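You operate a simulated robot arm through the tools that you are given. There is no shell and no other tool.

Carry out the task below with a simulated robot arm. There is one attempt and no reset: what you move stays moved.

TASK
Unblock the basin: run water to the line, plunge the waste free, let it drain.
Fine: tap off; the cup over the waste, five strokes or more; put the plunger back and watch the water go. Set down upright: basin plunger.

It is judged by the outcome, as a careful person would: the job done as asked, and still so three seconds after it is handed in. It fails if anything else is knocked over, pushed out of place, dropped, spilled or broken.

THE ROBOT
A 6-joint arm with a fingered hand, fixed in place. Base frame: the origin is at the foot of the arm, x ahead of it, y to its left, z up; the work surface is at about z = 74. Readings come in cm, degrees, newtons and seconds.
With the tool pointing down near the work surface it reaches from about 14 to 76 cm from the base axis. Its first joint turns from -115.0 to 115.0 degrees. Payload 4 kg.
The TCP is the grasp point between the finger pads, 2.6 cm short of the fingertips. In the tool frame z runs along the fingers and y along their closing line. The gripper opens to 16.4 cm. The gripper's body begins 7.3 cm behind the TCP. The gripper is a hand of 5 fingers: y runs from the thumb to the fingers, the wrist lies at [0, 0, -23.9] in the tool frame, and closing takes about 1.5 s.
Orientation is told as [roll, pitch, yaw] about the base's x, y, z axes, in that order, counted from this pose: with the fingers straight down and closing along the base's y, the tool's x points along the base's -x, its y along +y and its z along -z.

THE INTERFACE
- The arm moves only by the tool play_rows. Its argument "moves" is a list of rows, each a list of 7 numbers: the finger opening in cm, from 0 to 16.4, then the shift along the tool's x, y, z in units of 25 mm (1.0 is 25 mm), then the turn, a rotation vector about the tool's x, y, z in units of 4 degrees (1.0 is 4 degrees). In form: [[fingers, dx, dy, dz, wx, wy, wz], ...]. A call has 1 to 20 rows; each row shifts and turns the commanded pose from where the row before left it, along the tool's axes as they then stand. A call with a number of a shift or a turn outside -1 to 1 is refused whole. A row lasts 0.2 s, in which the tool goes at most 5 cm and 8.6 degrees; a call with a longer step from one row to the next is refused whole, and so is a gripper value outside its range. Where a pose cannot be reached the arm comes as near as it can. A force on the tool above 40 N (or 10 N above the force at the start of the call, whichever is more), or a blocked arm, ends the call early, and 0.2 s more pass. The fingers move at their own pace (about 4.5 cm/s each) and stop on an object; they squeeze with about 31 N. The grip force told is the motor's: it shows also when the fingers shut on nothing. Time passes only in rows, and 0.2 s behind the last, so rows that do not move let the fingers close. It gives the time, the measured TCP pose, the force on the tool (base axes), the opening and the grip force at its end, in the units of the frame above (readings bear some noise), with the torque about the TCP (base axes, N m) and any sound that the robot's microphone picked up.
- Cameras (640 x 400 px; columns grow to the right, rows downward): "scene" is fixed at [39.75, 50.12, 154.04]; the picture's right is [-1.00, -0.06, 0.00], its down [-0.03, 0.57, -0.82] and it looks along [0.05, -0.82, -0.57] (base axes); focal length 349 px, centre (320, 200). "wrist" rides on the gripper at [5, -7, -9.3] in the tool frame; the picture's right is [0.81, 0.59, 0.00], its down [-0.43, 0.60, -0.68] and it looks along [-0.40, 0.55, 0.74] (tool axes); focal length 270 px, centre (320, 200). There is no depth. A picture from a camera that has moved, and an enlarged one, comes with that camera's place and axes in the base frame and with its lens.
- camera(camera): a new picture of that camera. It takes no simulated time.
- raise_lower(by): slides the trunk up (or, below 0, down) by that many cm; the arm rides with it, the base frame stays. It gives what a move gives, with no picture.
- set_grasp(shape): the hand has 5 fingers and takes this shape, open, in about a second: jaw (thumb against the fingers, like two jaws); tri (thumb and two fingers); tip (a fingertip pinch); poke (one finger out to press); point (the index stretched); flat (the hand flat); cup (the hand cupped); fist (a fist). The gripper value then closes the fingers along that shape, each until it touches; the sizes above hold for jaw. It gives what a move gives, with no picture.
- zoom(camera, box): a new picture of the part [left, top, right, bottom] of that camera's present view, enlarged. It takes no simulated time.
- finish_job(): hands the job in; it is judged then, once.

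Places have to be worked out from the pictures, the camera data and where the tool is seen. Open the gripper and draw the arm clear of the work before you hand the job in, unless the task says otherwise.

The tools are called after "Request:" as name(argument=value, ...) on one line, values as JSON. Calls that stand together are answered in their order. play_rows: Moves the arm, as the interface text tells. Its arguments: {"type":"object","properties":{"moves":{"type":"array"}},"required":["moves"]} The other tools are called the same way: raise_lower (by) slides the trunk up or down; set_grasp (shape) gives the hand a shape; camera (camera) takes a picture; zoom (camera, box) takes an enlarged picture of a part of a camera's view; finish_job () hands the job in.

At the start:

```text
t: 0.0
ee_pos: [51.5, -23.6, 122.3]
ee_rot: [0.0, 0.0, 0.0]
contact_force: [-0.1, 0.4, -0.8]
ft_torque: [0.0, -0.01, -0.04]
gripper_width: 16.38
grip_force: 0.0
shape: jaw
trunk travel left (down, up): [-85.0, 14.0]
```

scene: 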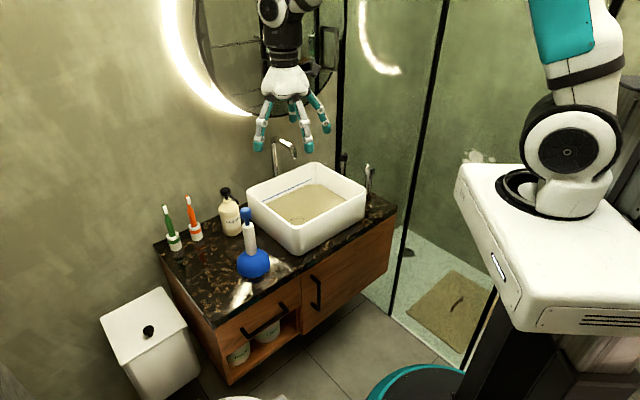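
wrist: 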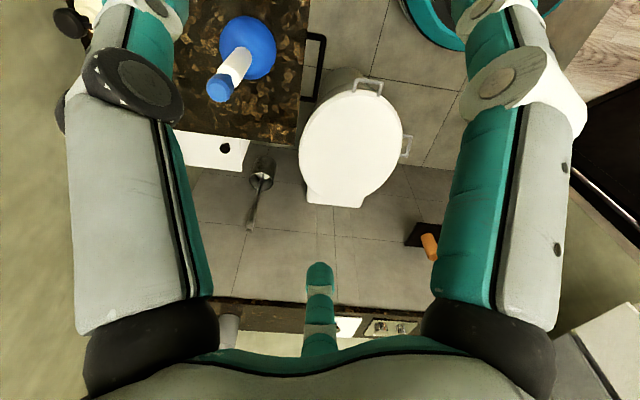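

I see a basin with some water, a tap behind it, and a blue plunger on the counter. I'll zoom in to study the tap, the basin and the plunger.

Request:
zoom(camera="scene", box=[220, 120, 400, 260])

Request:
zoom(camera="scene", box=[150, 170, 310, 310])

Request:
zoom(camera="scene", box=[260, 125, 340, 185])

```text
2.86 times, centred on (310, 190) of scene
camera zoom: at [39.75, 50.12, 154.04], right [-1.0, -0.06, 0.0], down [-0.03, 0.57, -0.82], along [0.05, -0.82, -0.57], focal length 998 px, centre (349, 229)
```

zoom: 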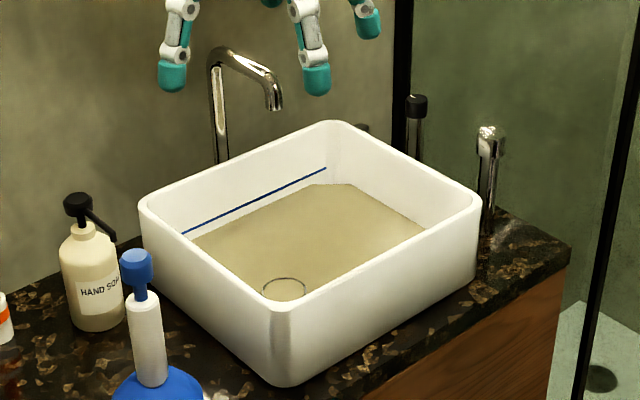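

```text
2.86 times, centred on (230, 240) of scene
camera zoom: at [39.75, 50.12, 154.04], right [-1.0, -0.06, 0.0], down [-0.03, 0.57, -0.82], along [0.05, -0.82, -0.57], focal length 998 px, centre (577, 86)
```

zoom: 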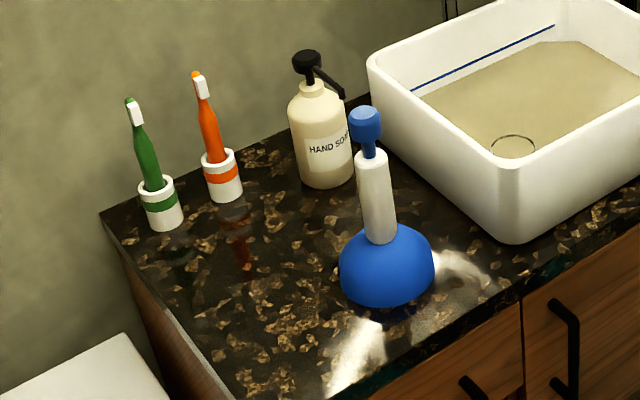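

```text
6.67 times, centred on (300, 155) of scene
camera zoom: at [39.75, 50.12, 154.04], right [-1.0, -0.06, 0.0], down [-0.03, 0.57, -0.82], along [0.05, -0.82, -0.57], focal length 2328 px, centre (453, 500)
```

zoom: 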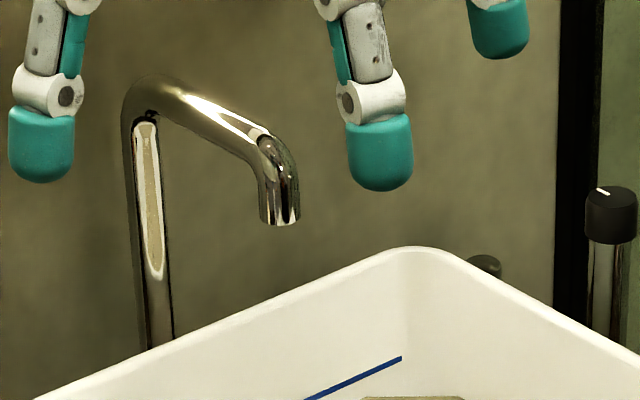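

The spout stands behind the basin; a black-topped chrome post with a white mark and another chrome post stand on its far side. I'll look closer at these.

Request:
zoom(camera="scene", box=[324, 140, 388, 205])

Request:
zoom(camera="scene", box=[255, 165, 355, 235])

Request:
zoom(camera="scene", box=[225, 195, 285, 285])

```text
6.15 times, centred on (356, 172) of scene
camera zoom: at [39.75, 50.12, 154.04], right [-1.0, -0.06, 0.0], down [-0.03, 0.57, -0.82], along [0.05, -0.82, -0.57], focal length 2148 px, centre (98, 369)
```

zoom: 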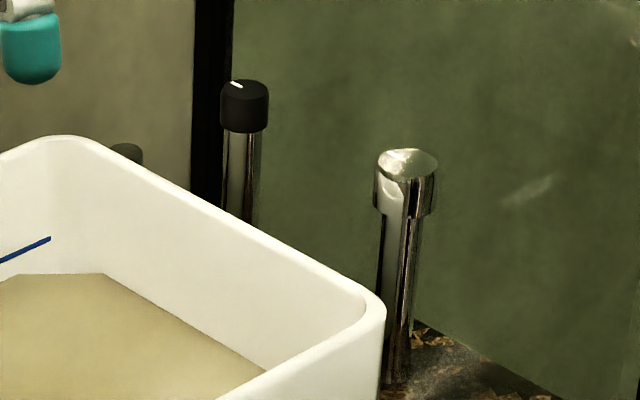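

```text
5.71 times, centred on (305, 200) of scene
camera zoom: at [39.75, 50.12, 154.04], right [-1.0, -0.06, 0.0], down [-0.03, 0.57, -0.82], along [0.05, -0.82, -0.57], focal length 1995 px, centre (406, 200)
```

zoom: 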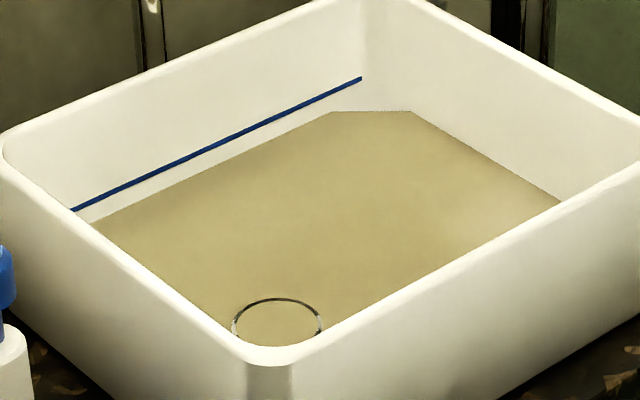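

```text
4.44 times, centred on (255, 240) of scene
camera zoom: at [39.75, 50.12, 154.04], right [-1.0, -0.06, 0.0], down [-0.03, 0.57, -0.82], along [0.05, -0.82, -0.57], focal length 1552 px, centre (609, 22)
```

zoom: 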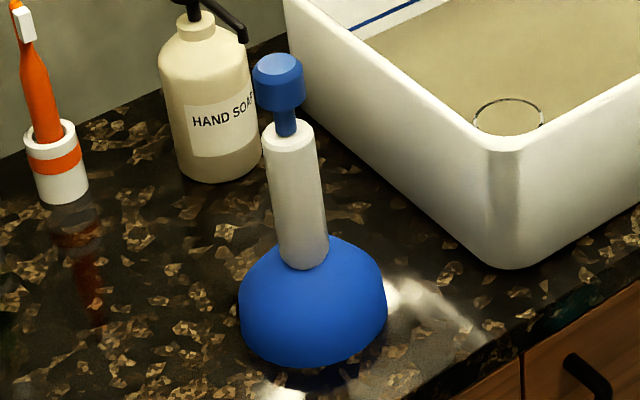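

The black knob with a white mark looks like a rotary tap valve near (38,-66,95); the chrome post is near (27,-56,96), and the plunger axis is near (64,-28), about 22 cm tall. I'll yaw the tool so that the wrist camera looks towards the basin.

Request:
play_rows(moves=[[16.4, 0, 0, 0, 0, 0, 1], [16.4, 0, 0, 0, 0, 0, 1], [16.4, 0, 0, 0, 0, 0, 1], [16.4, 0, 0, 0, 0, 0, 1], [16.4, 0, 0, 0, 0, 0, 1], [16.4, 0, 0, 0, 0, 0, 1], [16.4, 0, 0, 0, 0, 0, 1], [16.4, 0, 0, 0, 0, 0, 1], [16.4, 0, 0, 0, 0, 0, 1], [16.4, 0, 0, 0, 0, 0, 1], [16.4, 0, 0, 0, 0, 0, 1], [16.4, 0, 0, 0, 0, 0, 1], [16.4, 0, 0, 0, 0, 0, 1], [16.4, 0, 0, 0, 0, 0, 1], [16.4, 0, 0, 0, 0, 0, 1], [16.4, 0, 0, 0, 0, 0, 1], [16.4, 0, 0, 0, 0, 0, 1], [16.4, 0, 0, 0, 0, 0, 1], [16.4, 0, 0, 0, 0, 0, 1], [16.4, 0, 0, 0, 0, 0, 1]])

Request:
camera(camera="wrist")

```text
t: 4.2
ee_pos: [51.39, -23.38, 122.42]
ee_rot: [0.0, 0.0, -80.2]
contact_force: [-0.3, 0.3, 0.4]
ft_torque: [0.01, 0.0, -0.04]
gripper_width: 16.39
grip_force: 0.2
shape: jaw
trunk travel left (down, up): [-85.0, 14.0]
```

```text
taken
camera wrist: at [43.66, -19.62, 131.85], right [0.44, 0.9, 0.0], down [0.66, -0.32, 0.68], along [0.61, -0.3, -0.74], focal length 270 px, centre (320, 200)
```

wrist: 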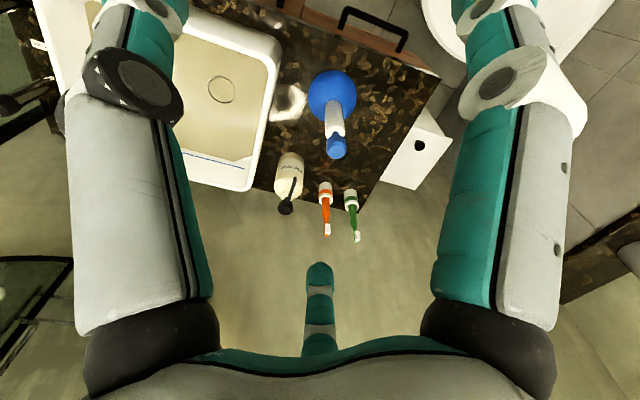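

Plunger knob works out at about (65,-27), the waste at about (53.5,-46.5). I'll keep yawing to see the tap controls.

Request:
play_rows(moves=[[16.4, 0, 0, 0, 0, 0, 1], [16.4, 0, 0, 0, 0, 0, 1], [16.4, 0, 0, 0, 0, 0, 1], [16.4, 0, 0, 0, 0, 0, 1], [16.4, 0, 0, 0, 0, 0, 1], [16.4, 0, 0, 0, 0, 0, 1], [16.4, 0, 0, 0, 0, 0, 1], [16.4, 0, 0, 0, 0, 0, 1], [16.4, 0, 0, 0, 0, 0, 1], [16.4, 0, 0, 0, 0, 0, 1], [16.4, 0, 0, 0, 0, 0, 1], [16.4, 0, 0, 0, 0, 0, 1], [16.4, 0, 0, 0, 0, 0, 1], [16.4, 0, 0, 0, 0, 0, 1], [16.4, 0, 0, 0, 0, 0, 1], [16.4, 0, 0, 0, 0, 0, 1]])

Request:
camera(camera="wrist")

```text
t: 7.6
ee_pos: [51.43, -23.58, 122.51]
ee_rot: [0.0, 0.0, -144.0]
contact_force: [0.1, -0.1, 0.0]
ft_torque: [0.0, 0.01, 0.0]
gripper_width: 16.38
grip_force: 0.1
shape: jaw
trunk travel left (down, up): [-85.0, 14.0]
```

```text
taken
camera wrist: at [51.43, -14.91, 131.92], right [1.0, 0.0, 0.0], down [0.0, -0.74, 0.68], along [0.0, -0.68, -0.74], focal length 270 px, centre (320, 200)
```

wrist: 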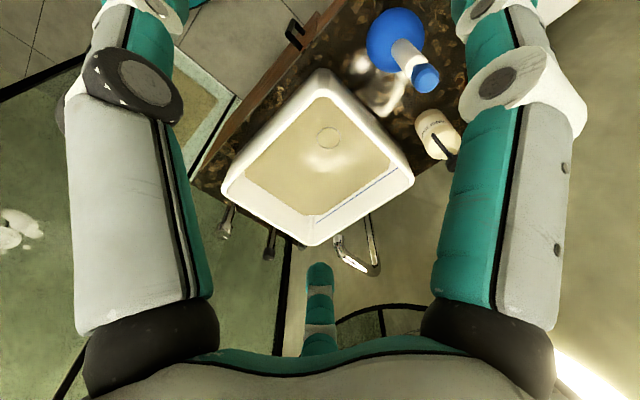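

The whole basin and both side controls are visible now. I'll zoom on the controls.

Request:
zoom(camera="wrist", box=[205, 180, 305, 280])

Request:
zoom(camera="wrist", box=[300, 180, 400, 280])

Request:
zoom(camera="wrist", box=[220, 70, 420, 250])

```text
4.00 times, centred on (255, 230) of wrist
camera zoom: at [51.43, -14.91, 131.92], right [1.0, 0.0, 0.0], down [0.0, -0.74, 0.68], along [0.0, -0.68, -0.74], focal length 1081 px, centre (580, 80)
```

zoom: 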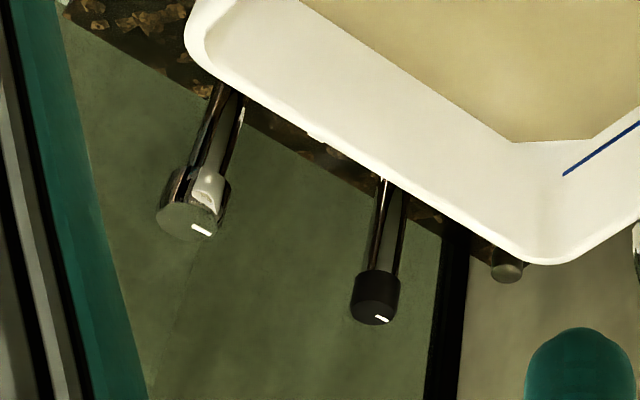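

```text
4.00 times, centred on (350, 230) of wrist
camera zoom: at [51.43, -14.91, 131.92], right [1.0, 0.0, 0.0], down [0.0, -0.74, 0.68], along [0.0, -0.68, -0.74], focal length 1081 px, centre (200, 80)
```

zoom: 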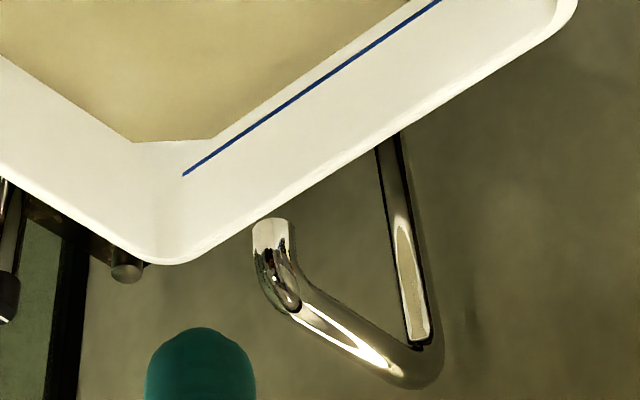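

```text
2.22 times, centred on (320, 160) of wrist
camera zoom: at [51.43, -14.91, 131.92], right [1.0, 0.0, 0.0], down [0.0, -0.74, 0.68], along [0.0, -0.68, -0.74], focal length 601 px, centre (320, 289)
```

zoom: 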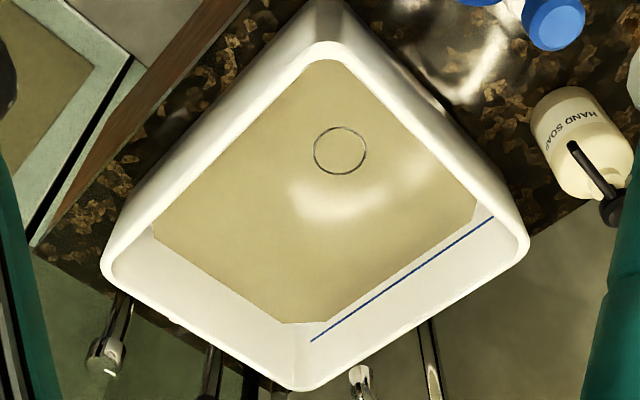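

From both cameras, the chrome-capped post (with a white index mark) triangulates to about (28,-65), top z≈90; the black-capped one to (38,-75), top z≈89.5; the spout outlet to (55,-57,97). I'll move closer for a clear look at the controls before choosing.

Request:
play_rows(moves=[[16.4, -0.77, 0.32, 0.26, 0, 0, 0], [16.4, -0.77, 0.32, 0.26, 0, 0, 0], [16.4, -0.77, 0.32, 0.26, 0, 0, 0], [16.4, -0.77, 0.32, 0.26, 0, 0, 0], [16.4, -0.77, 0.32, 0.26, 0, 0, 0], [16.4, -0.77, 0.32, 0.26, 0, 0, 0], [16.4, -0.77, 0.32, 0.26, 0, 0, 0], [16.4, -0.77, 0.32, 0.26, 0, 0, 0], [16.4, -0.77, 0.32, 0.26, 0, 0, 0], [16.4, -0.77, 0.32, 0.26, 0, 0, 0], [16.4, -0.77, 0.32, 0.26, 0, 0, 0], [16.4, -0.77, 0.32, 0.26, 0, 0, 0], [16.4, -0.77, 0.32, 0.26, 0, 0, 0], [16.4, -0.77, 0.32, 0.26, 0, 0, 0], [16.4, -0.77, 0.32, 0.26, 0, 0, 0], [16.4, -0.77, 0.32, 0.26, 0, 0, 0]])

Request:
camera(camera="wrist")

Request:
camera(camera="scene")

```text
t: 11.0
ee_pos: [33.99, -52.1, 111.85]
ee_rot: [-0.1, 0.0, -144.1]
contact_force: [-0.2, 0.4, -1.0]
ft_torque: [0.0, -0.01, -0.01]
gripper_width: 16.42
grip_force: 0.0
shape: jaw
trunk travel left (down, up): [-85.0, 14.0]
```

```text
taken
camera wrist: at [34.01, -43.36, 121.24], right [1.0, 0.0, 0.0], down [0.0, -0.74, 0.68], along [0.0, -0.68, -0.74], focal length 270 px, centre (320, 200)
```

wrist: 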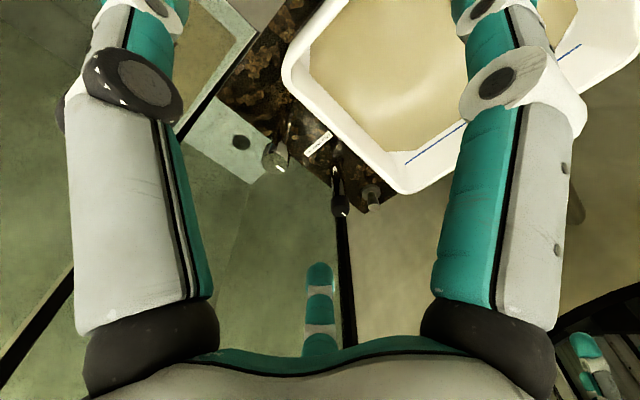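

```text
taken
```

scene: 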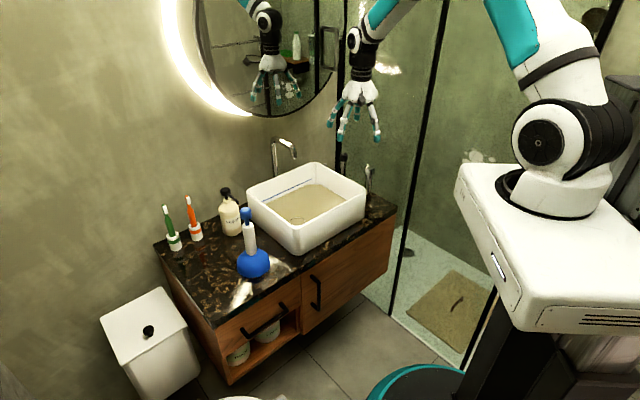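

There's a small label between the posts. I'll zoom in.

Request:
zoom(camera="wrist", box=[250, 110, 400, 225])

Request:
zoom(camera="wrist", box=[290, 120, 350, 165])

```text
3.48 times, centred on (325, 168) of wrist
camera zoom: at [34.01, -43.36, 121.24], right [1.0, 0.0, 0.0], down [0.0, -0.74, 0.68], along [0.0, -0.68, -0.74], focal length 940 px, centre (303, 313)
```

zoom: 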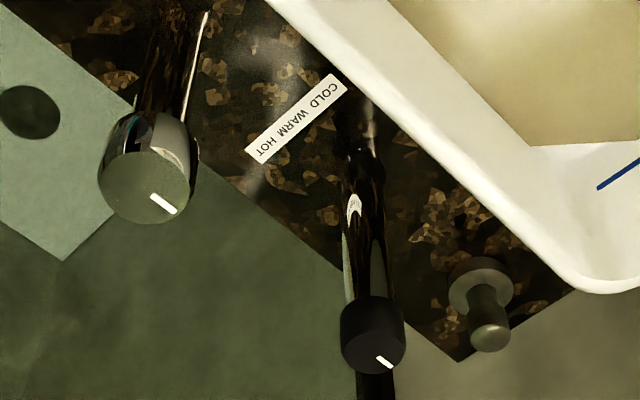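

```text
8.89 times, centred on (320, 142) of wrist
camera zoom: at [34.01, -43.36, 121.24], right [1.0, 0.0, 0.0], down [0.0, -0.74, 0.68], along [0.0, -0.68, -0.74], focal length 2402 px, centre (320, 711)
```

zoom: 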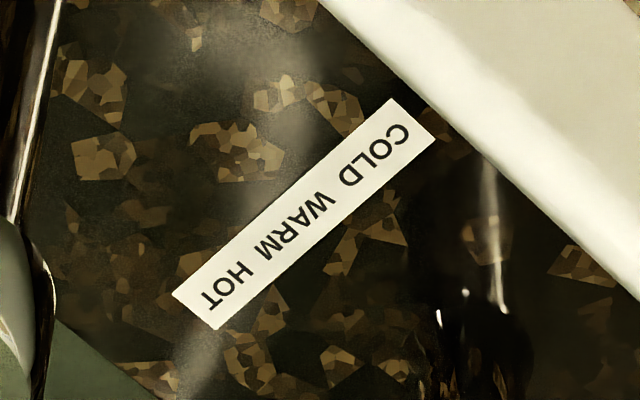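

The label COLD/WARM/HOT sits by the black knob, so that one is temperature; the chrome knob at (27.7,-65.2), top z≈89.8, is the flow tap. I'll move above it with a partly closed hand.

Request:
play_rows(moves=[[9, -0.64, 0.345, 0.6, 0, 0, 0], [9, -0.64, 0.345, 0.6, 0, 0, 0], [9, -0.64, 0.345, 0.6, 0, 0, 0], [9, -0.64, 0.345, 0.6, 0, 0, 0], [9, -0.64, 0.345, 0.6, 0, 0, 0], [9, -0.64, 0.345, 0.6, 0, 0, 0], [9, -0.64, 0.345, 0.6, 0, 0, 0], [9, -0.64, 0.345, 0.6, 0, 0, 0], [9, 0, 0, 0, 0, 0, 0]])

Request:
camera(camera="wrist")

Request:
camera(camera="scene")

```text
t: 13.0
ee_pos: [27.77, -65.14, 99.94]
ee_rot: [0.0, 0.0, -144.0]
contact_force: [0.1, 0.1, 0.6]
ft_torque: [-0.01, -0.02, 0.01]
gripper_width: 9.06
grip_force: 0.0
shape: jaw
trunk travel left (down, up): [-85.0, 14.0]
```

```text
taken
camera wrist: at [27.73, -56.37, 109.49], right [1.0, 0.0, 0.0], down [0.0, -0.74, 0.68], along [0.0, -0.68, -0.74], focal length 270 px, centre (320, 200)
```

wrist: 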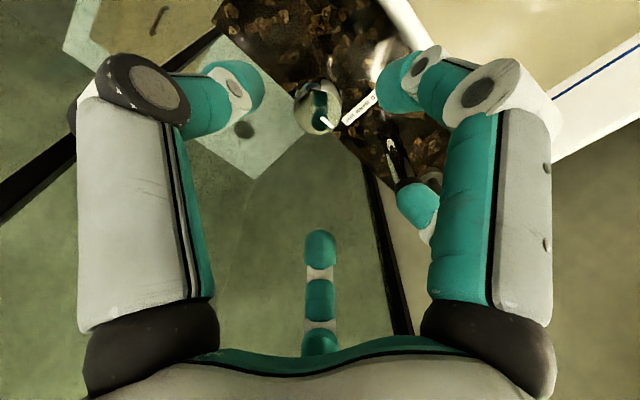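

```text
taken
```

scene: 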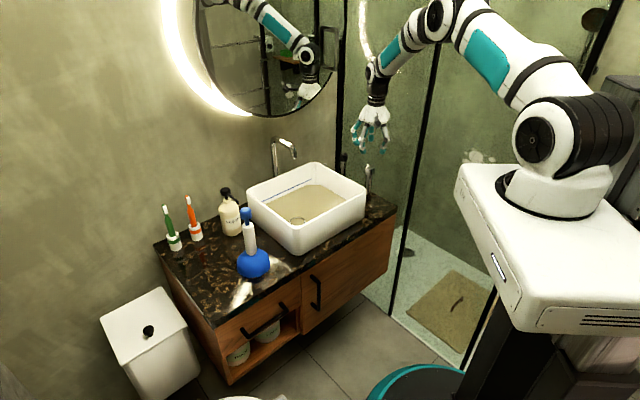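

The knob is centred below the TCP and the hand clears the basin and black knob. I descend 11.5 cm and close on the knob.

Request:
play_rows(moves=[[9, 0, 0, 0.76, 0, 0, 0], [9, 0, 0, 0.76, 0, 0, 0], [9, 0, 0, 0.76, 0, 0, 0], [9, 0, 0, 0.76, 0, 0, 0], [9, 0, 0, 0.76, 0, 0, 0], [9, 0, 0, 0.76, 0, 0, 0], [9, 0, 0, 0, 0, 0, 0]])

Request:
camera(camera="wrist")

Request:
zoom(camera="scene", box=[300, 100, 430, 220])

```text
t: 14.6
ee_pos: [27.71, -65.2, 88.51]
ee_rot: [0.0, 0.0, -144.0]
contact_force: [-0.1, 0.9, 0.2]
ft_torque: [-0.01, -0.01, 0.01]
gripper_width: 9.06
grip_force: 0.1
shape: jaw
trunk travel left (down, up): [-85.0, 14.0]
```

```text
taken
camera wrist: at [27.67, -56.47, 97.96], right [1.0, 0.0, 0.0], down [0.0, -0.74, 0.68], along [0.0, -0.68, -0.74], focal length 270 px, centre (320, 200)
```

wrist: 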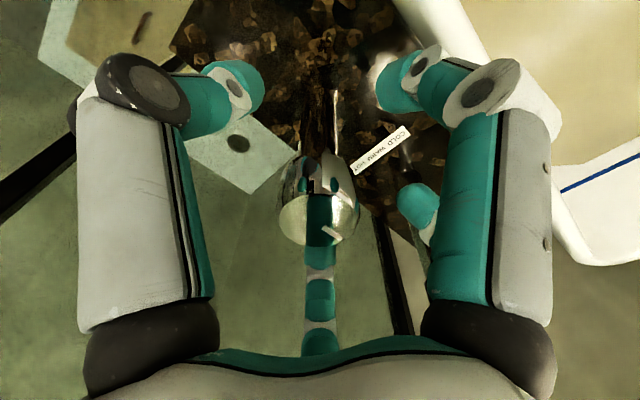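

```text
3.33 times, centred on (365, 160) of scene
camera zoom: at [39.75, 50.12, 154.04], right [-1.0, -0.06, 0.0], down [-0.03, 0.57, -0.82], along [0.05, -0.82, -0.57], focal length 1164 px, centre (170, 333)
```

zoom: 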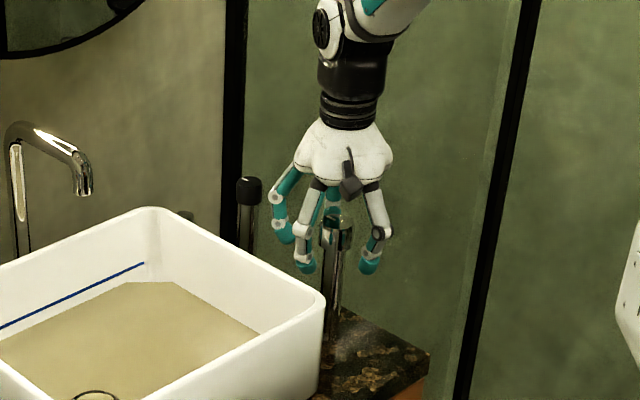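

The knob sits between the thumb and fingers. I close on it.

Request:
play_rows(moves=[[3, 0, 0, 0, 0, 0, 0], [3, 0, 0, 0, 0, 0, 0], [3, 0, 0, 0, 0, 0, 0], [2, 0, 0, 0, 0, 0, 0], [2, 0, 0, 0, 0, 0, 0], [1, 0, 0, 0, 0, 0, 0], [1, 0, 0, 0, 0, 0, 0], [0, 0, 0, 0, 0, 0, 0], [0, 0, 0, 0, 0, 0, 0]])

Request:
camera(camera="wrist")

Request:
zoom(camera="scene", box=[300, 100, 430, 220])

```text
t: 16.6
ee_pos: [27.56, -65.21, 88.36]
ee_rot: [0.0, 0.0, -144.0]
contact_force: [-2.7, -2.8, -2.5]
ft_torque: [-0.12, 0.06, -0.01]
gripper_width: 2.92
grip_force: 31.0
shape: jaw
trunk travel left (down, up): [-85.0, 14.0]
```

```text
taken
camera wrist: at [27.66, -56.51, 97.92], right [1.0, 0.0, 0.0], down [0.0, -0.74, 0.68], along [0.0, -0.68, -0.74], focal length 270 px, centre (320, 200)
```

wrist: 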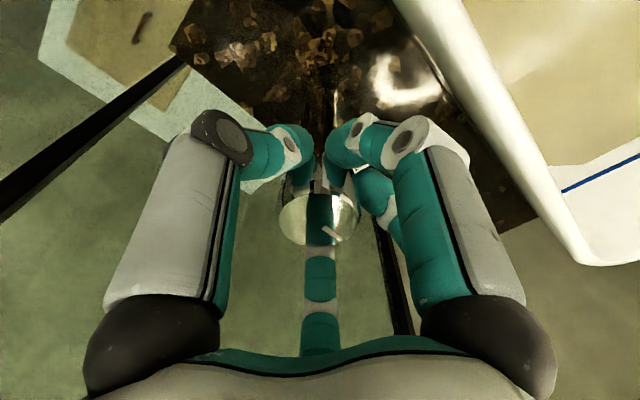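

```text
3.33 times, centred on (365, 160) of scene
camera zoom: at [39.75, 50.12, 154.04], right [-1.0, -0.06, 0.0], down [-0.03, 0.57, -0.82], along [0.05, -0.82, -0.57], focal length 1164 px, centre (170, 333)
```

zoom: 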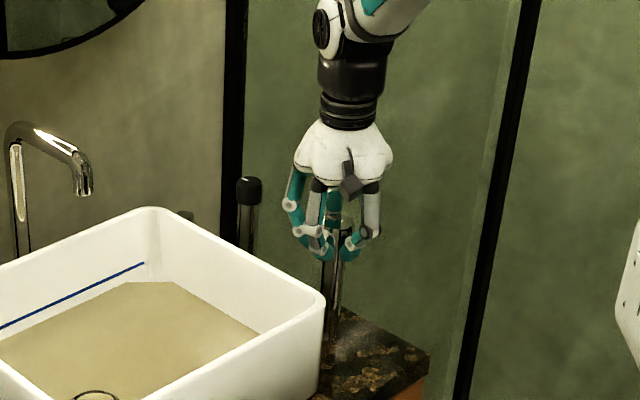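

The grip is firm (31 N). I turn the knob counter-clockwise (seen from above) about 32° and look for movement and water.

Request:
play_rows(moves=[[0, 0, 0, 0, 0, 0, -1], [0, 0, 0, 0, 0, 0, -1], [0, 0, 0, 0, 0, 0, -1], [0, 0, 0, 0, 0, 0, -1], [0, 0, 0, 0, 0, 0, -1], [0, 0, 0, 0, 0, 0, -1], [0, 0, 0, 0, 0, 0, -1]])

Request:
camera(camera="wrist")

Request:
zoom(camera="scene", box=[240, 120, 400, 220])

```text
t: 18.2
ee_pos: [27.64, -65.22, 88.46]
ee_rot: [-0.2, 0.2, -115.9]
contact_force: [-14.0, -5.0, -12.6]
ft_torque: [-0.22, 0.38, -0.1]
gripper_width: 2.93
grip_force: 31.4
shape: jaw
trunk travel left (down, up): [-85.0, 14.0]
```

```text
taken
camera wrist: at [23.53, -57.51, 97.97], right [0.88, 0.47, 0.0], down [0.35, -0.65, 0.68], along [0.32, -0.6, -0.74], focal length 270 px, centre (320, 200)
```

wrist: 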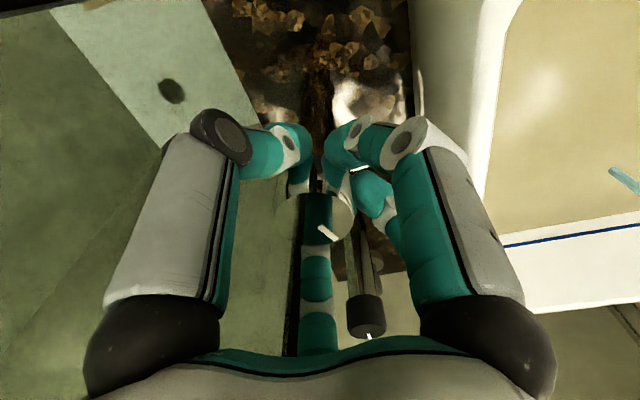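

```text
4.00 times, centred on (320, 170) of scene
camera zoom: at [39.75, 50.12, 154.04], right [-1.0, -0.06, 0.0], down [-0.03, 0.57, -0.82], along [0.05, -0.82, -0.57], focal length 1396 px, centre (320, 320)
```

zoom: 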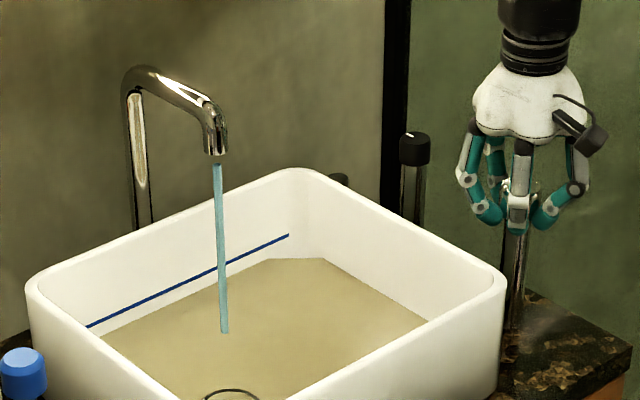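

Water is running; the knob turned with the hand. I hold still for ~2 s and check the rise rate.

Request:
play_rows(moves=[[0, 0, 0, 0, 0, 0, 0], [0, 0, 0, 0, 0, 0, 0], [0, 0, 0, 0, 0, 0, 0], [0, 0, 0, 0, 0, 0, 0], [0, 0, 0, 0, 0, 0, 0], [0, 0, 0, 0, 0, 0, 0], [0, 0, 0, 0, 0, 0, 0], [0, 0, 0, 0, 0, 0, 0], [0, 0, 0, 0, 0, 0, 0], [0, 0, 0, 0, 0, 0, 0]])

Request:
zoom(camera="scene", box=[240, 120, 400, 220])

Request:
zoom(camera="scene", box=[260, 170, 324, 210])

```text
t: 20.4
ee_pos: [27.72, -65.16, 88.42]
ee_rot: [0.0, 0.1, -116.0]
contact_force: [-17.4, -4.7, -16.2]
ft_torque: [-0.16, 0.5, -0.12]
gripper_width: 2.92
grip_force: 30.7
shape: jaw
trunk travel left (down, up): [-85.0, 14.0]
```

```text
4.00 times, centred on (320, 170) of scene
camera zoom: at [39.75, 50.12, 154.04], right [-1.0, -0.06, 0.0], down [-0.03, 0.57, -0.82], along [0.05, -0.82, -0.57], focal length 1396 px, centre (320, 320)
```

zoom: 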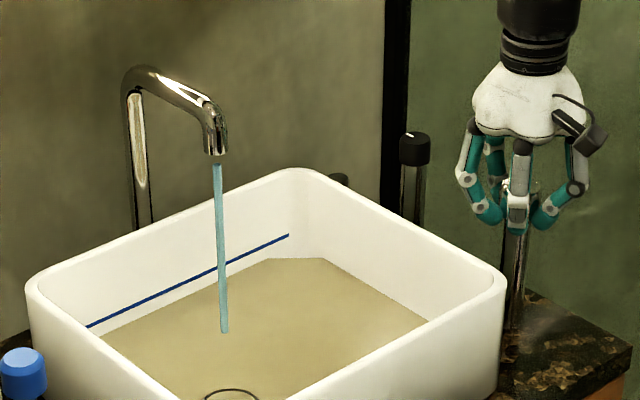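

```text
10.00 times, centred on (292, 190) of scene
camera zoom: at [39.75, 50.12, 154.04], right [-1.0, -0.06, 0.0], down [-0.03, 0.57, -0.82], along [0.05, -0.82, -0.57], focal length 3491 px, centre (600, 300)
```

zoom: 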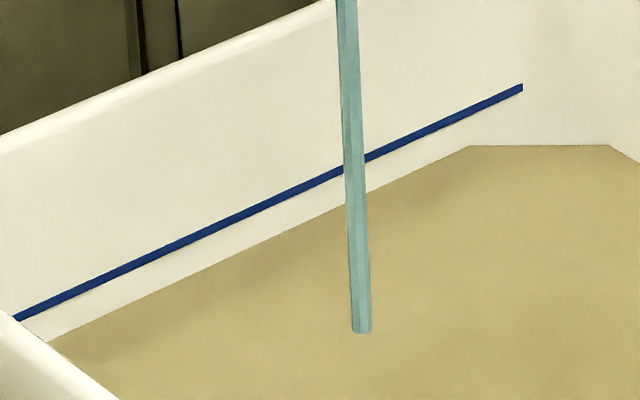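

The gap between the water and the blue line is about 1.6 cm. I wait 4 s more and compare the same zoom.

Request:
play_rows(moves=[[0, 0, 0, 0, 0, 0, 0], [0, 0, 0, 0, 0, 0, 0], [0, 0, 0, 0, 0, 0, 0], [0, 0, 0, 0, 0, 0, 0], [0, 0, 0, 0, 0, 0, 0], [0, 0, 0, 0, 0, 0, 0], [0, 0, 0, 0, 0, 0, 0], [0, 0, 0, 0, 0, 0, 0], [0, 0, 0, 0, 0, 0, 0], [0, 0, 0, 0, 0, 0, 0], [0, 0, 0, 0, 0, 0, 0], [0, 0, 0, 0, 0, 0, 0], [0, 0, 0, 0, 0, 0, 0], [0, 0, 0, 0, 0, 0, 0], [0, 0, 0, 0, 0, 0, 0], [0, 0, 0, 0, 0, 0, 0], [0, 0, 0, 0, 0, 0, 0], [0, 0, 0, 0, 0, 0, 0], [0, 0, 0, 0, 0, 0, 0], [0, 0, 0, 0, 0, 0, 0]])

Request:
zoom(camera="scene", box=[260, 170, 324, 210])

```text
t: 24.6
ee_pos: [27.58, -65.23, 88.49]
ee_rot: [0.1, 0.1, -116.1]
contact_force: [-17.8, -2.7, -17.5]
ft_torque: [-0.13, 0.47, -0.09]
gripper_width: 2.92
grip_force: 30.4
shape: jaw
trunk travel left (down, up): [-85.0, 14.0]
```

```text
10.00 times, centred on (292, 190) of scene
camera zoom: at [39.75, 50.12, 154.04], right [-1.0, -0.06, 0.0], down [-0.03, 0.57, -0.82], along [0.05, -0.82, -0.57], focal length 3491 px, centre (600, 300)
```

zoom: 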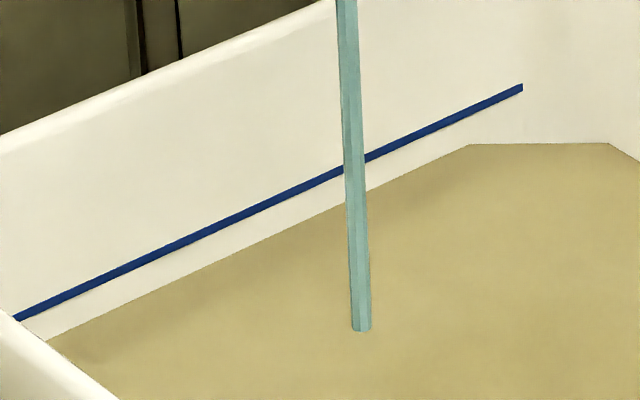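

The rise is slow (~2 px in 4 s of ~40 px). I open the tap another ~32°.

Request:
play_rows(moves=[[0, 0, 0, 0, 0, 0, -1], [0, 0, 0, 0, 0, 0, -1], [0, 0, 0, 0, 0, 0, -1], [0, 0, 0, 0, 0, 0, -1], [0, 0, 0, 0, 0, 0, -1], [0, 0, 0, 0, 0, 0, -1], [0, 0, 0, 0, 0, 0, -1], [0, 0, 0, 0, 0, 0, -1]])

Request:
camera(camera="wrist")

Request:
zoom(camera="scene", box=[240, 120, 400, 220])

Request:
zoom(camera="scene", box=[260, 170, 324, 210])

```text
t: 26.4
ee_pos: [27.48, -65.31, 88.51]
ee_rot: [0.0, 0.0, -83.9]
contact_force: [-26.8, -6.1, -16.4]
ft_torque: [-0.25, 0.74, -0.12]
gripper_width: 2.93
grip_force: 30.8
shape: jaw
trunk travel left (down, up): [-85.0, 14.0]
```

```text
taken
camera wrist: at [20.06, -60.89, 97.98], right [0.5, 0.87, 0.0], down [0.64, -0.37, 0.68], along [0.59, -0.34, -0.74], focal length 270 px, centre (320, 200)
```

wrist: 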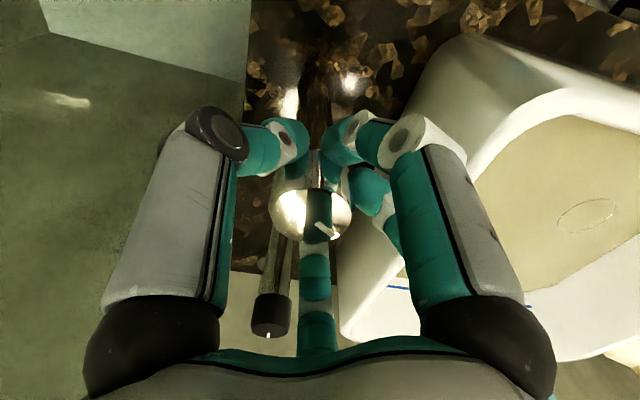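

```text
4.00 times, centred on (320, 170) of scene
camera zoom: at [39.75, 50.12, 154.04], right [-1.0, -0.06, 0.0], down [-0.03, 0.57, -0.82], along [0.05, -0.82, -0.57], focal length 1396 px, centre (320, 320)
```

zoom: 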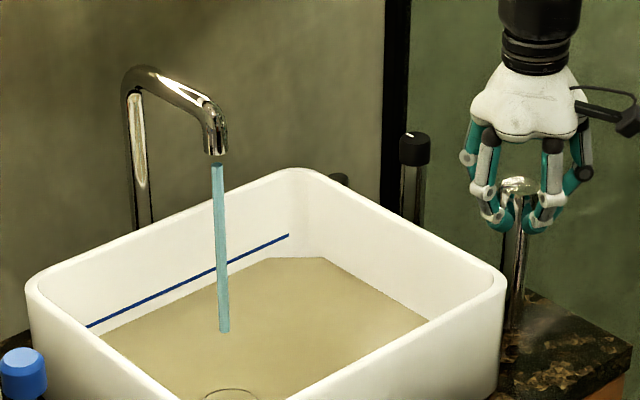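

```text
10.00 times, centred on (292, 190) of scene
camera zoom: at [39.75, 50.12, 154.04], right [-1.0, -0.06, 0.0], down [-0.03, 0.57, -0.82], along [0.05, -0.82, -0.57], focal length 3491 px, centre (600, 300)
```

zoom: 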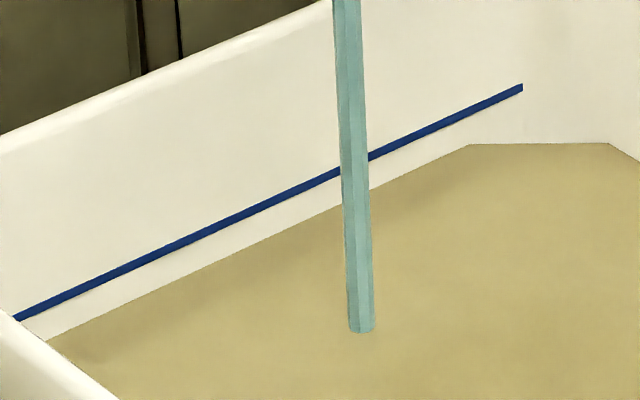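

The stream is thicker. There is a sideways load of ~27 N toward -x, so I ease the hand slightly that way and wait on the level.

Request:
play_rows(moves=[[0, 0, -0.08, 0.04, 0, 0, 0], [0, 0, 0, 0, 0, 0, 0], [0, 0, 0, 0, 0, 0, 0], [0, 0, 0, 0, 0, 0, 0], [0, 0, 0, 0, 0, 0, 0], [0, 0, 0, 0, 0, 0, 0], [0, 0, 0, 0, 0, 0, 0], [0, 0, 0, 0, 0, 0, 0], [0, 0, 0, 0, 0, 0, 0], [0, 0, 0, 0, 0, 0, 0], [0, 0, 0, 0, 0, 0, 0], [0, 0, 0, 0, 0, 0, 0], [0, 0, 0, 0, 0, 0, 0], [0, 0, 0, 0, 0, 0, 0], [0, 0, 0, 0, 0, 0, 0], [0, 0, 0, 0, 0, 0, 0], [0, 0, 0, 0, 0, 0, 0], [0, 0, 0, 0, 0, 0, 0], [0, 0, 0, 0, 0, 0, 0], [0, 0, 0, 0, 0, 0, 0]])

Request:
zoom(camera="scene", box=[260, 170, 324, 210])

```text
t: 30.6
ee_pos: [27.44, -65.21, 88.52]
ee_rot: [0.0, 0.0, -83.9]
contact_force: [-14.1, -9.0, -2.8]
ft_torque: [-0.31, 0.49, -0.08]
gripper_width: 2.94
grip_force: 31.1
shape: jaw
trunk travel left (down, up): [-85.0, 14.0]
```

```text
10.00 times, centred on (292, 190) of scene
camera zoom: at [39.75, 50.12, 154.04], right [-1.0, -0.06, 0.0], down [-0.03, 0.57, -0.82], along [0.05, -0.82, -0.57], focal length 3491 px, centre (600, 300)
```

zoom: 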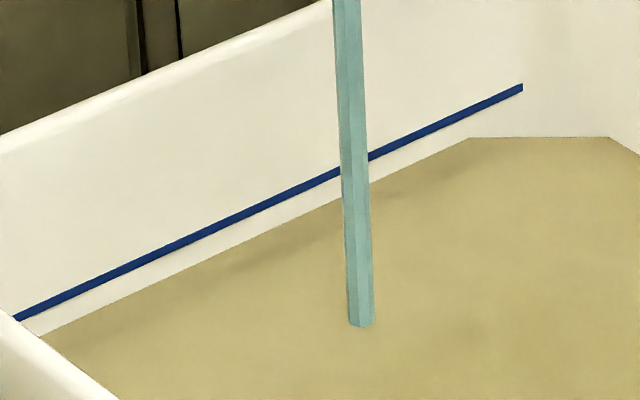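

Rising about 1.7 px/s with ~28 px to go. I wait another 8 s.

Request:
play_rows(moves=[[0, 0, 0, 0, 0, 0, 0], [0, 0, 0, 0, 0, 0, 0], [0, 0, 0, 0, 0, 0, 0], [0, 0, 0, 0, 0, 0, 0], [0, 0, 0, 0, 0, 0, 0], [0, 0, 0, 0, 0, 0, 0], [0, 0, 0, 0, 0, 0, 0], [0, 0, 0, 0, 0, 0, 0], [0, 0, 0, 0, 0, 0, 0], [0, 0, 0, 0, 0, 0, 0], [0, 0, 0, 0, 0, 0, 0], [0, 0, 0, 0, 0, 0, 0], [0, 0, 0, 0, 0, 0, 0], [0, 0, 0, 0, 0, 0, 0], [0, 0, 0, 0, 0, 0, 0], [0, 0, 0, 0, 0, 0, 0], [0, 0, 0, 0, 0, 0, 0], [0, 0, 0, 0, 0, 0, 0], [0, 0, 0, 0, 0, 0, 0], [0, 0, 0, 0, 0, 0, 0]])

Request:
play_rows(moves=[[0, 0, 0, 0, 0, 0, 0], [0, 0, 0, 0, 0, 0, 0], [0, 0, 0, 0, 0, 0, 0], [0, 0, 0, 0, 0, 0, 0], [0, 0, 0, 0, 0, 0, 0], [0, 0, 0, 0, 0, 0, 0], [0, 0, 0, 0, 0, 0, 0], [0, 0, 0, 0, 0, 0, 0], [0, 0, 0, 0, 0, 0, 0], [0, 0, 0, 0, 0, 0, 0], [0, 0, 0, 0, 0, 0, 0], [0, 0, 0, 0, 0, 0, 0]])

Request:
zoom(camera="scene", box=[260, 170, 324, 210])

```text
t: 34.8
ee_pos: [27.45, -65.31, 88.45]
ee_rot: [0.1, 0.0, -84.1]
contact_force: [-12.3, -9.8, -0.9]
ft_torque: [-0.35, 0.48, -0.07]
gripper_width: 2.96
grip_force: 30.8
shape: jaw
trunk travel left (down, up): [-85.0, 14.0]
```

```text
t: 37.4
ee_pos: [27.57, -65.3, 88.53]
ee_rot: [0.1, 0.1, -84.0]
contact_force: [-13.0, -10.9, -1.4]
ft_torque: [-0.41, 0.5, -0.07]
gripper_width: 2.96
grip_force: 31.1
shape: jaw
trunk travel left (down, up): [-85.0, 14.0]
```

```text
10.00 times, centred on (292, 190) of scene
camera zoom: at [39.75, 50.12, 154.04], right [-1.0, -0.06, 0.0], down [-0.03, 0.57, -0.82], along [0.05, -0.82, -0.57], focal length 3491 px, centre (600, 300)
```

zoom: 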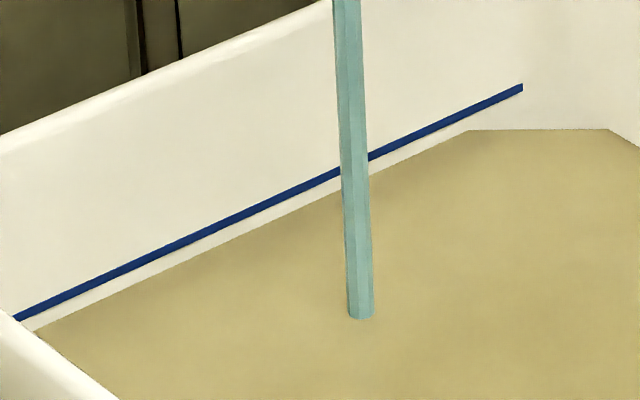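

Now about 1 px/s with ~18 px to go. I wait 11 s more, then recheck.

Request:
play_rows(moves=[[0, 0, 0, 0, 0, 0, 0], [0, 0, 0, 0, 0, 0, 0], [0, 0, 0, 0, 0, 0, 0], [0, 0, 0, 0, 0, 0, 0], [0, 0, 0, 0, 0, 0, 0], [0, 0, 0, 0, 0, 0, 0], [0, 0, 0, 0, 0, 0, 0], [0, 0, 0, 0, 0, 0, 0], [0, 0, 0, 0, 0, 0, 0], [0, 0, 0, 0, 0, 0, 0], [0, 0, 0, 0, 0, 0, 0], [0, 0, 0, 0, 0, 0, 0], [0, 0, 0, 0, 0, 0, 0], [0, 0, 0, 0, 0, 0, 0], [0, 0, 0, 0, 0, 0, 0], [0, 0, 0, 0, 0, 0, 0], [0, 0, 0, 0, 0, 0, 0], [0, 0, 0, 0, 0, 0, 0], [0, 0, 0, 0, 0, 0, 0], [0, 0, 0, 0, 0, 0, 0]])

Request:
play_rows(moves=[[0, 0, 0, 0, 0, 0, 0], [0, 0, 0, 0, 0, 0, 0], [0, 0, 0, 0, 0, 0, 0], [0, 0, 0, 0, 0, 0, 0], [0, 0, 0, 0, 0, 0, 0], [0, 0, 0, 0, 0, 0, 0], [0, 0, 0, 0, 0, 0, 0], [0, 0, 0, 0, 0, 0, 0], [0, 0, 0, 0, 0, 0, 0], [0, 0, 0, 0, 0, 0, 0], [0, 0, 0, 0, 0, 0, 0], [0, 0, 0, 0, 0, 0, 0], [0, 0, 0, 0, 0, 0, 0], [0, 0, 0, 0, 0, 0, 0], [0, 0, 0, 0, 0, 0, 0], [0, 0, 0, 0, 0, 0, 0], [0, 0, 0, 0, 0, 0, 0], [0, 0, 0, 0, 0, 0, 0], [0, 0, 0, 0, 0, 0, 0], [0, 0, 0, 0, 0, 0, 0]])

Request:
zoom(camera="scene", box=[260, 170, 324, 210])

```text
t: 41.6
ee_pos: [27.48, -65.32, 88.46]
ee_rot: [0.1, 0.1, -84.0]
contact_force: [-13.3, -10.8, -0.5]
ft_torque: [-0.37, 0.5, -0.09]
gripper_width: 2.99
grip_force: 31.1
shape: jaw
trunk travel left (down, up): [-85.0, 14.0]
```

```text
t: 45.8
ee_pos: [27.49, -65.29, 88.4]
ee_rot: [0.0, 0.0, -83.9]
contact_force: [-13.6, -10.1, -0.8]
ft_torque: [-0.33, 0.46, -0.06]
gripper_width: 2.95
grip_force: 30.8
shape: jaw
trunk travel left (down, up): [-85.0, 14.0]
```

```text
10.00 times, centred on (292, 190) of scene
camera zoom: at [39.75, 50.12, 154.04], right [-1.0, -0.06, 0.0], down [-0.03, 0.57, -0.82], along [0.05, -0.82, -0.57], focal length 3491 px, centre (600, 300)
```

zoom: 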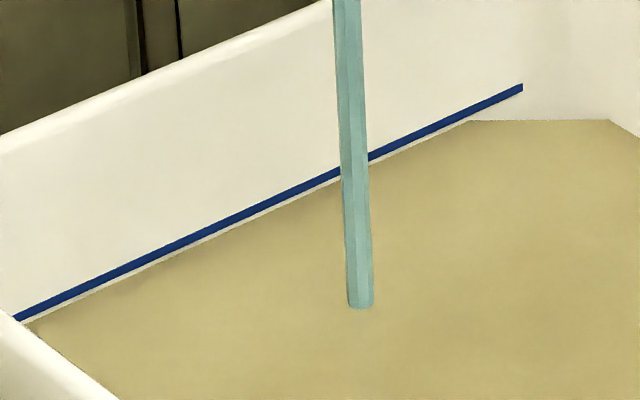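

The level is just under the line (4–5 px to its lower edge, ~8 to its centre). I wait 4 s more, then close the tap by turning clockwise back to the start.

Request:
play_rows(moves=[[0, 0, 0, 0, 0, 0, 0], [0, 0, 0, 0, 0, 0, 0], [0, 0, 0, 0, 0, 0, 0], [0, 0, 0, 0, 0, 0, 0], [0, 0, 0, 0, 0, 0, 0], [0, 0, 0, 0, 0, 0, 0], [0, 0, 0, 0, 0, 0, 0], [0, 0, 0, 0, 0, 0, 0], [0, 0, 0, 0, 0, 0, 0], [0, 0, 0, 0, 0, 0, 0], [0, 0, 0, 0, 0, 0, 0], [0, 0, 0, 0, 0, 0, 0], [0, 0, 0, 0, 0, 0, 0], [0, 0, 0, 0, 0, 0, 0], [0, 0, 0, 0, 0, 0, 0], [0, 0, 0, 0, 0, 0, 0], [0, 0, 0, 0, 0, 0, 0], [0, 0, 0, 0, 0, 0, 0], [0, 0, 0, 0, 0, 0, 0]])

Request:
play_rows(moves=[[0, 0, 0, 0, 0, 0, 1], [0, 0, 0, 0, 0, 0, 1], [0, 0, 0, 0, 0, 0, 1], [0, 0, 0, 0, 0, 0, 1], [0, 0, 0, 0, 0, 0, 1], [0, 0, 0, 0, 0, 0, 1], [0, 0, 0, 0, 0, 0, 1], [0, 0, 0, 0, 0, 0, 1], [0, 0, 0, 0, 0, 0, 1], [0, 0, 0, 0, 0, 0, 1], [0, 0, 0, 0, 0, 0, 1], [0, 0, 0, 0, 0, 0, 1], [0, 0, 0, 0, 0, 0, 1], [0, 0, 0, 0, 0, 0, 1], [0, 0, 0, 0, 0, 0, 1], [0, 0, 0, 0, 0, 0, 0]])

Request:
camera(camera="wrist")

Request:
zoom(camera="scene", box=[240, 120, 400, 220])

Request:
zoom(camera="scene", box=[260, 170, 324, 210])

```text
t: 49.8
ee_pos: [27.45, -65.25, 88.5]
ee_rot: [0.2, 0.0, -83.9]
contact_force: [-13.0, -10.6, -0.3]
ft_torque: [-0.36, 0.44, -0.09]
gripper_width: 2.95
grip_force: 31.1
shape: jaw
trunk travel left (down, up): [-85.0, 14.0]
```

```text
t: 53.2
ee_pos: [27.7, -65.15, 88.47]
ee_rot: [0.0, 0.0, -143.9]
contact_force: [6.6, -8.1, -1.6]
ft_torque: [-0.19, -0.14, 0.1]
gripper_width: 2.89
grip_force: 30.7
shape: jaw
trunk travel left (down, up): [-85.0, 14.0]
```

```text
taken
camera wrist: at [27.67, -56.5, 97.93], right [1.0, 0.0, 0.0], down [0.0, -0.74, 0.68], along [0.0, -0.68, -0.74], focal length 270 px, centre (320, 200)
```

wrist: 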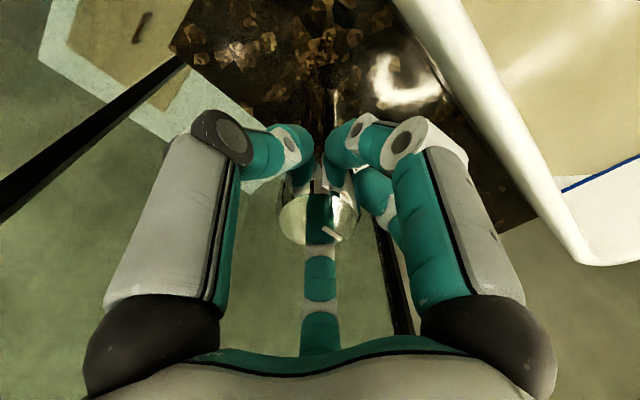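

```text
4.00 times, centred on (320, 170) of scene
camera zoom: at [39.75, 50.12, 154.04], right [-1.0, -0.06, 0.0], down [-0.03, 0.57, -0.82], along [0.05, -0.82, -0.57], focal length 1396 px, centre (320, 320)
```

zoom: 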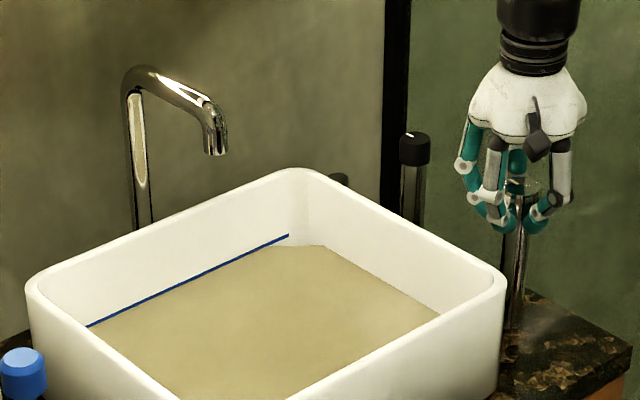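

```text
10.00 times, centred on (292, 190) of scene
camera zoom: at [39.75, 50.12, 154.04], right [-1.0, -0.06, 0.0], down [-0.03, 0.57, -0.82], along [0.05, -0.82, -0.57], focal length 3491 px, centre (600, 300)
```

zoom: 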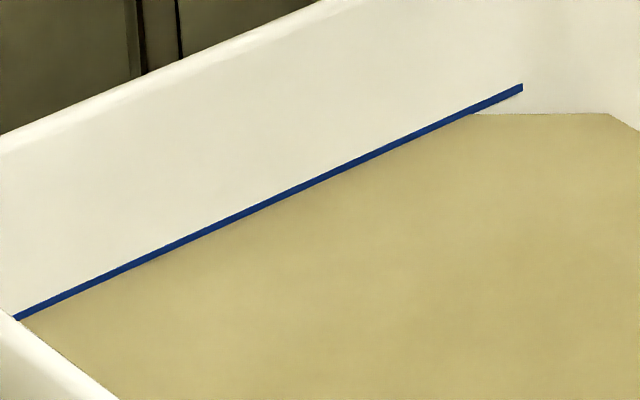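

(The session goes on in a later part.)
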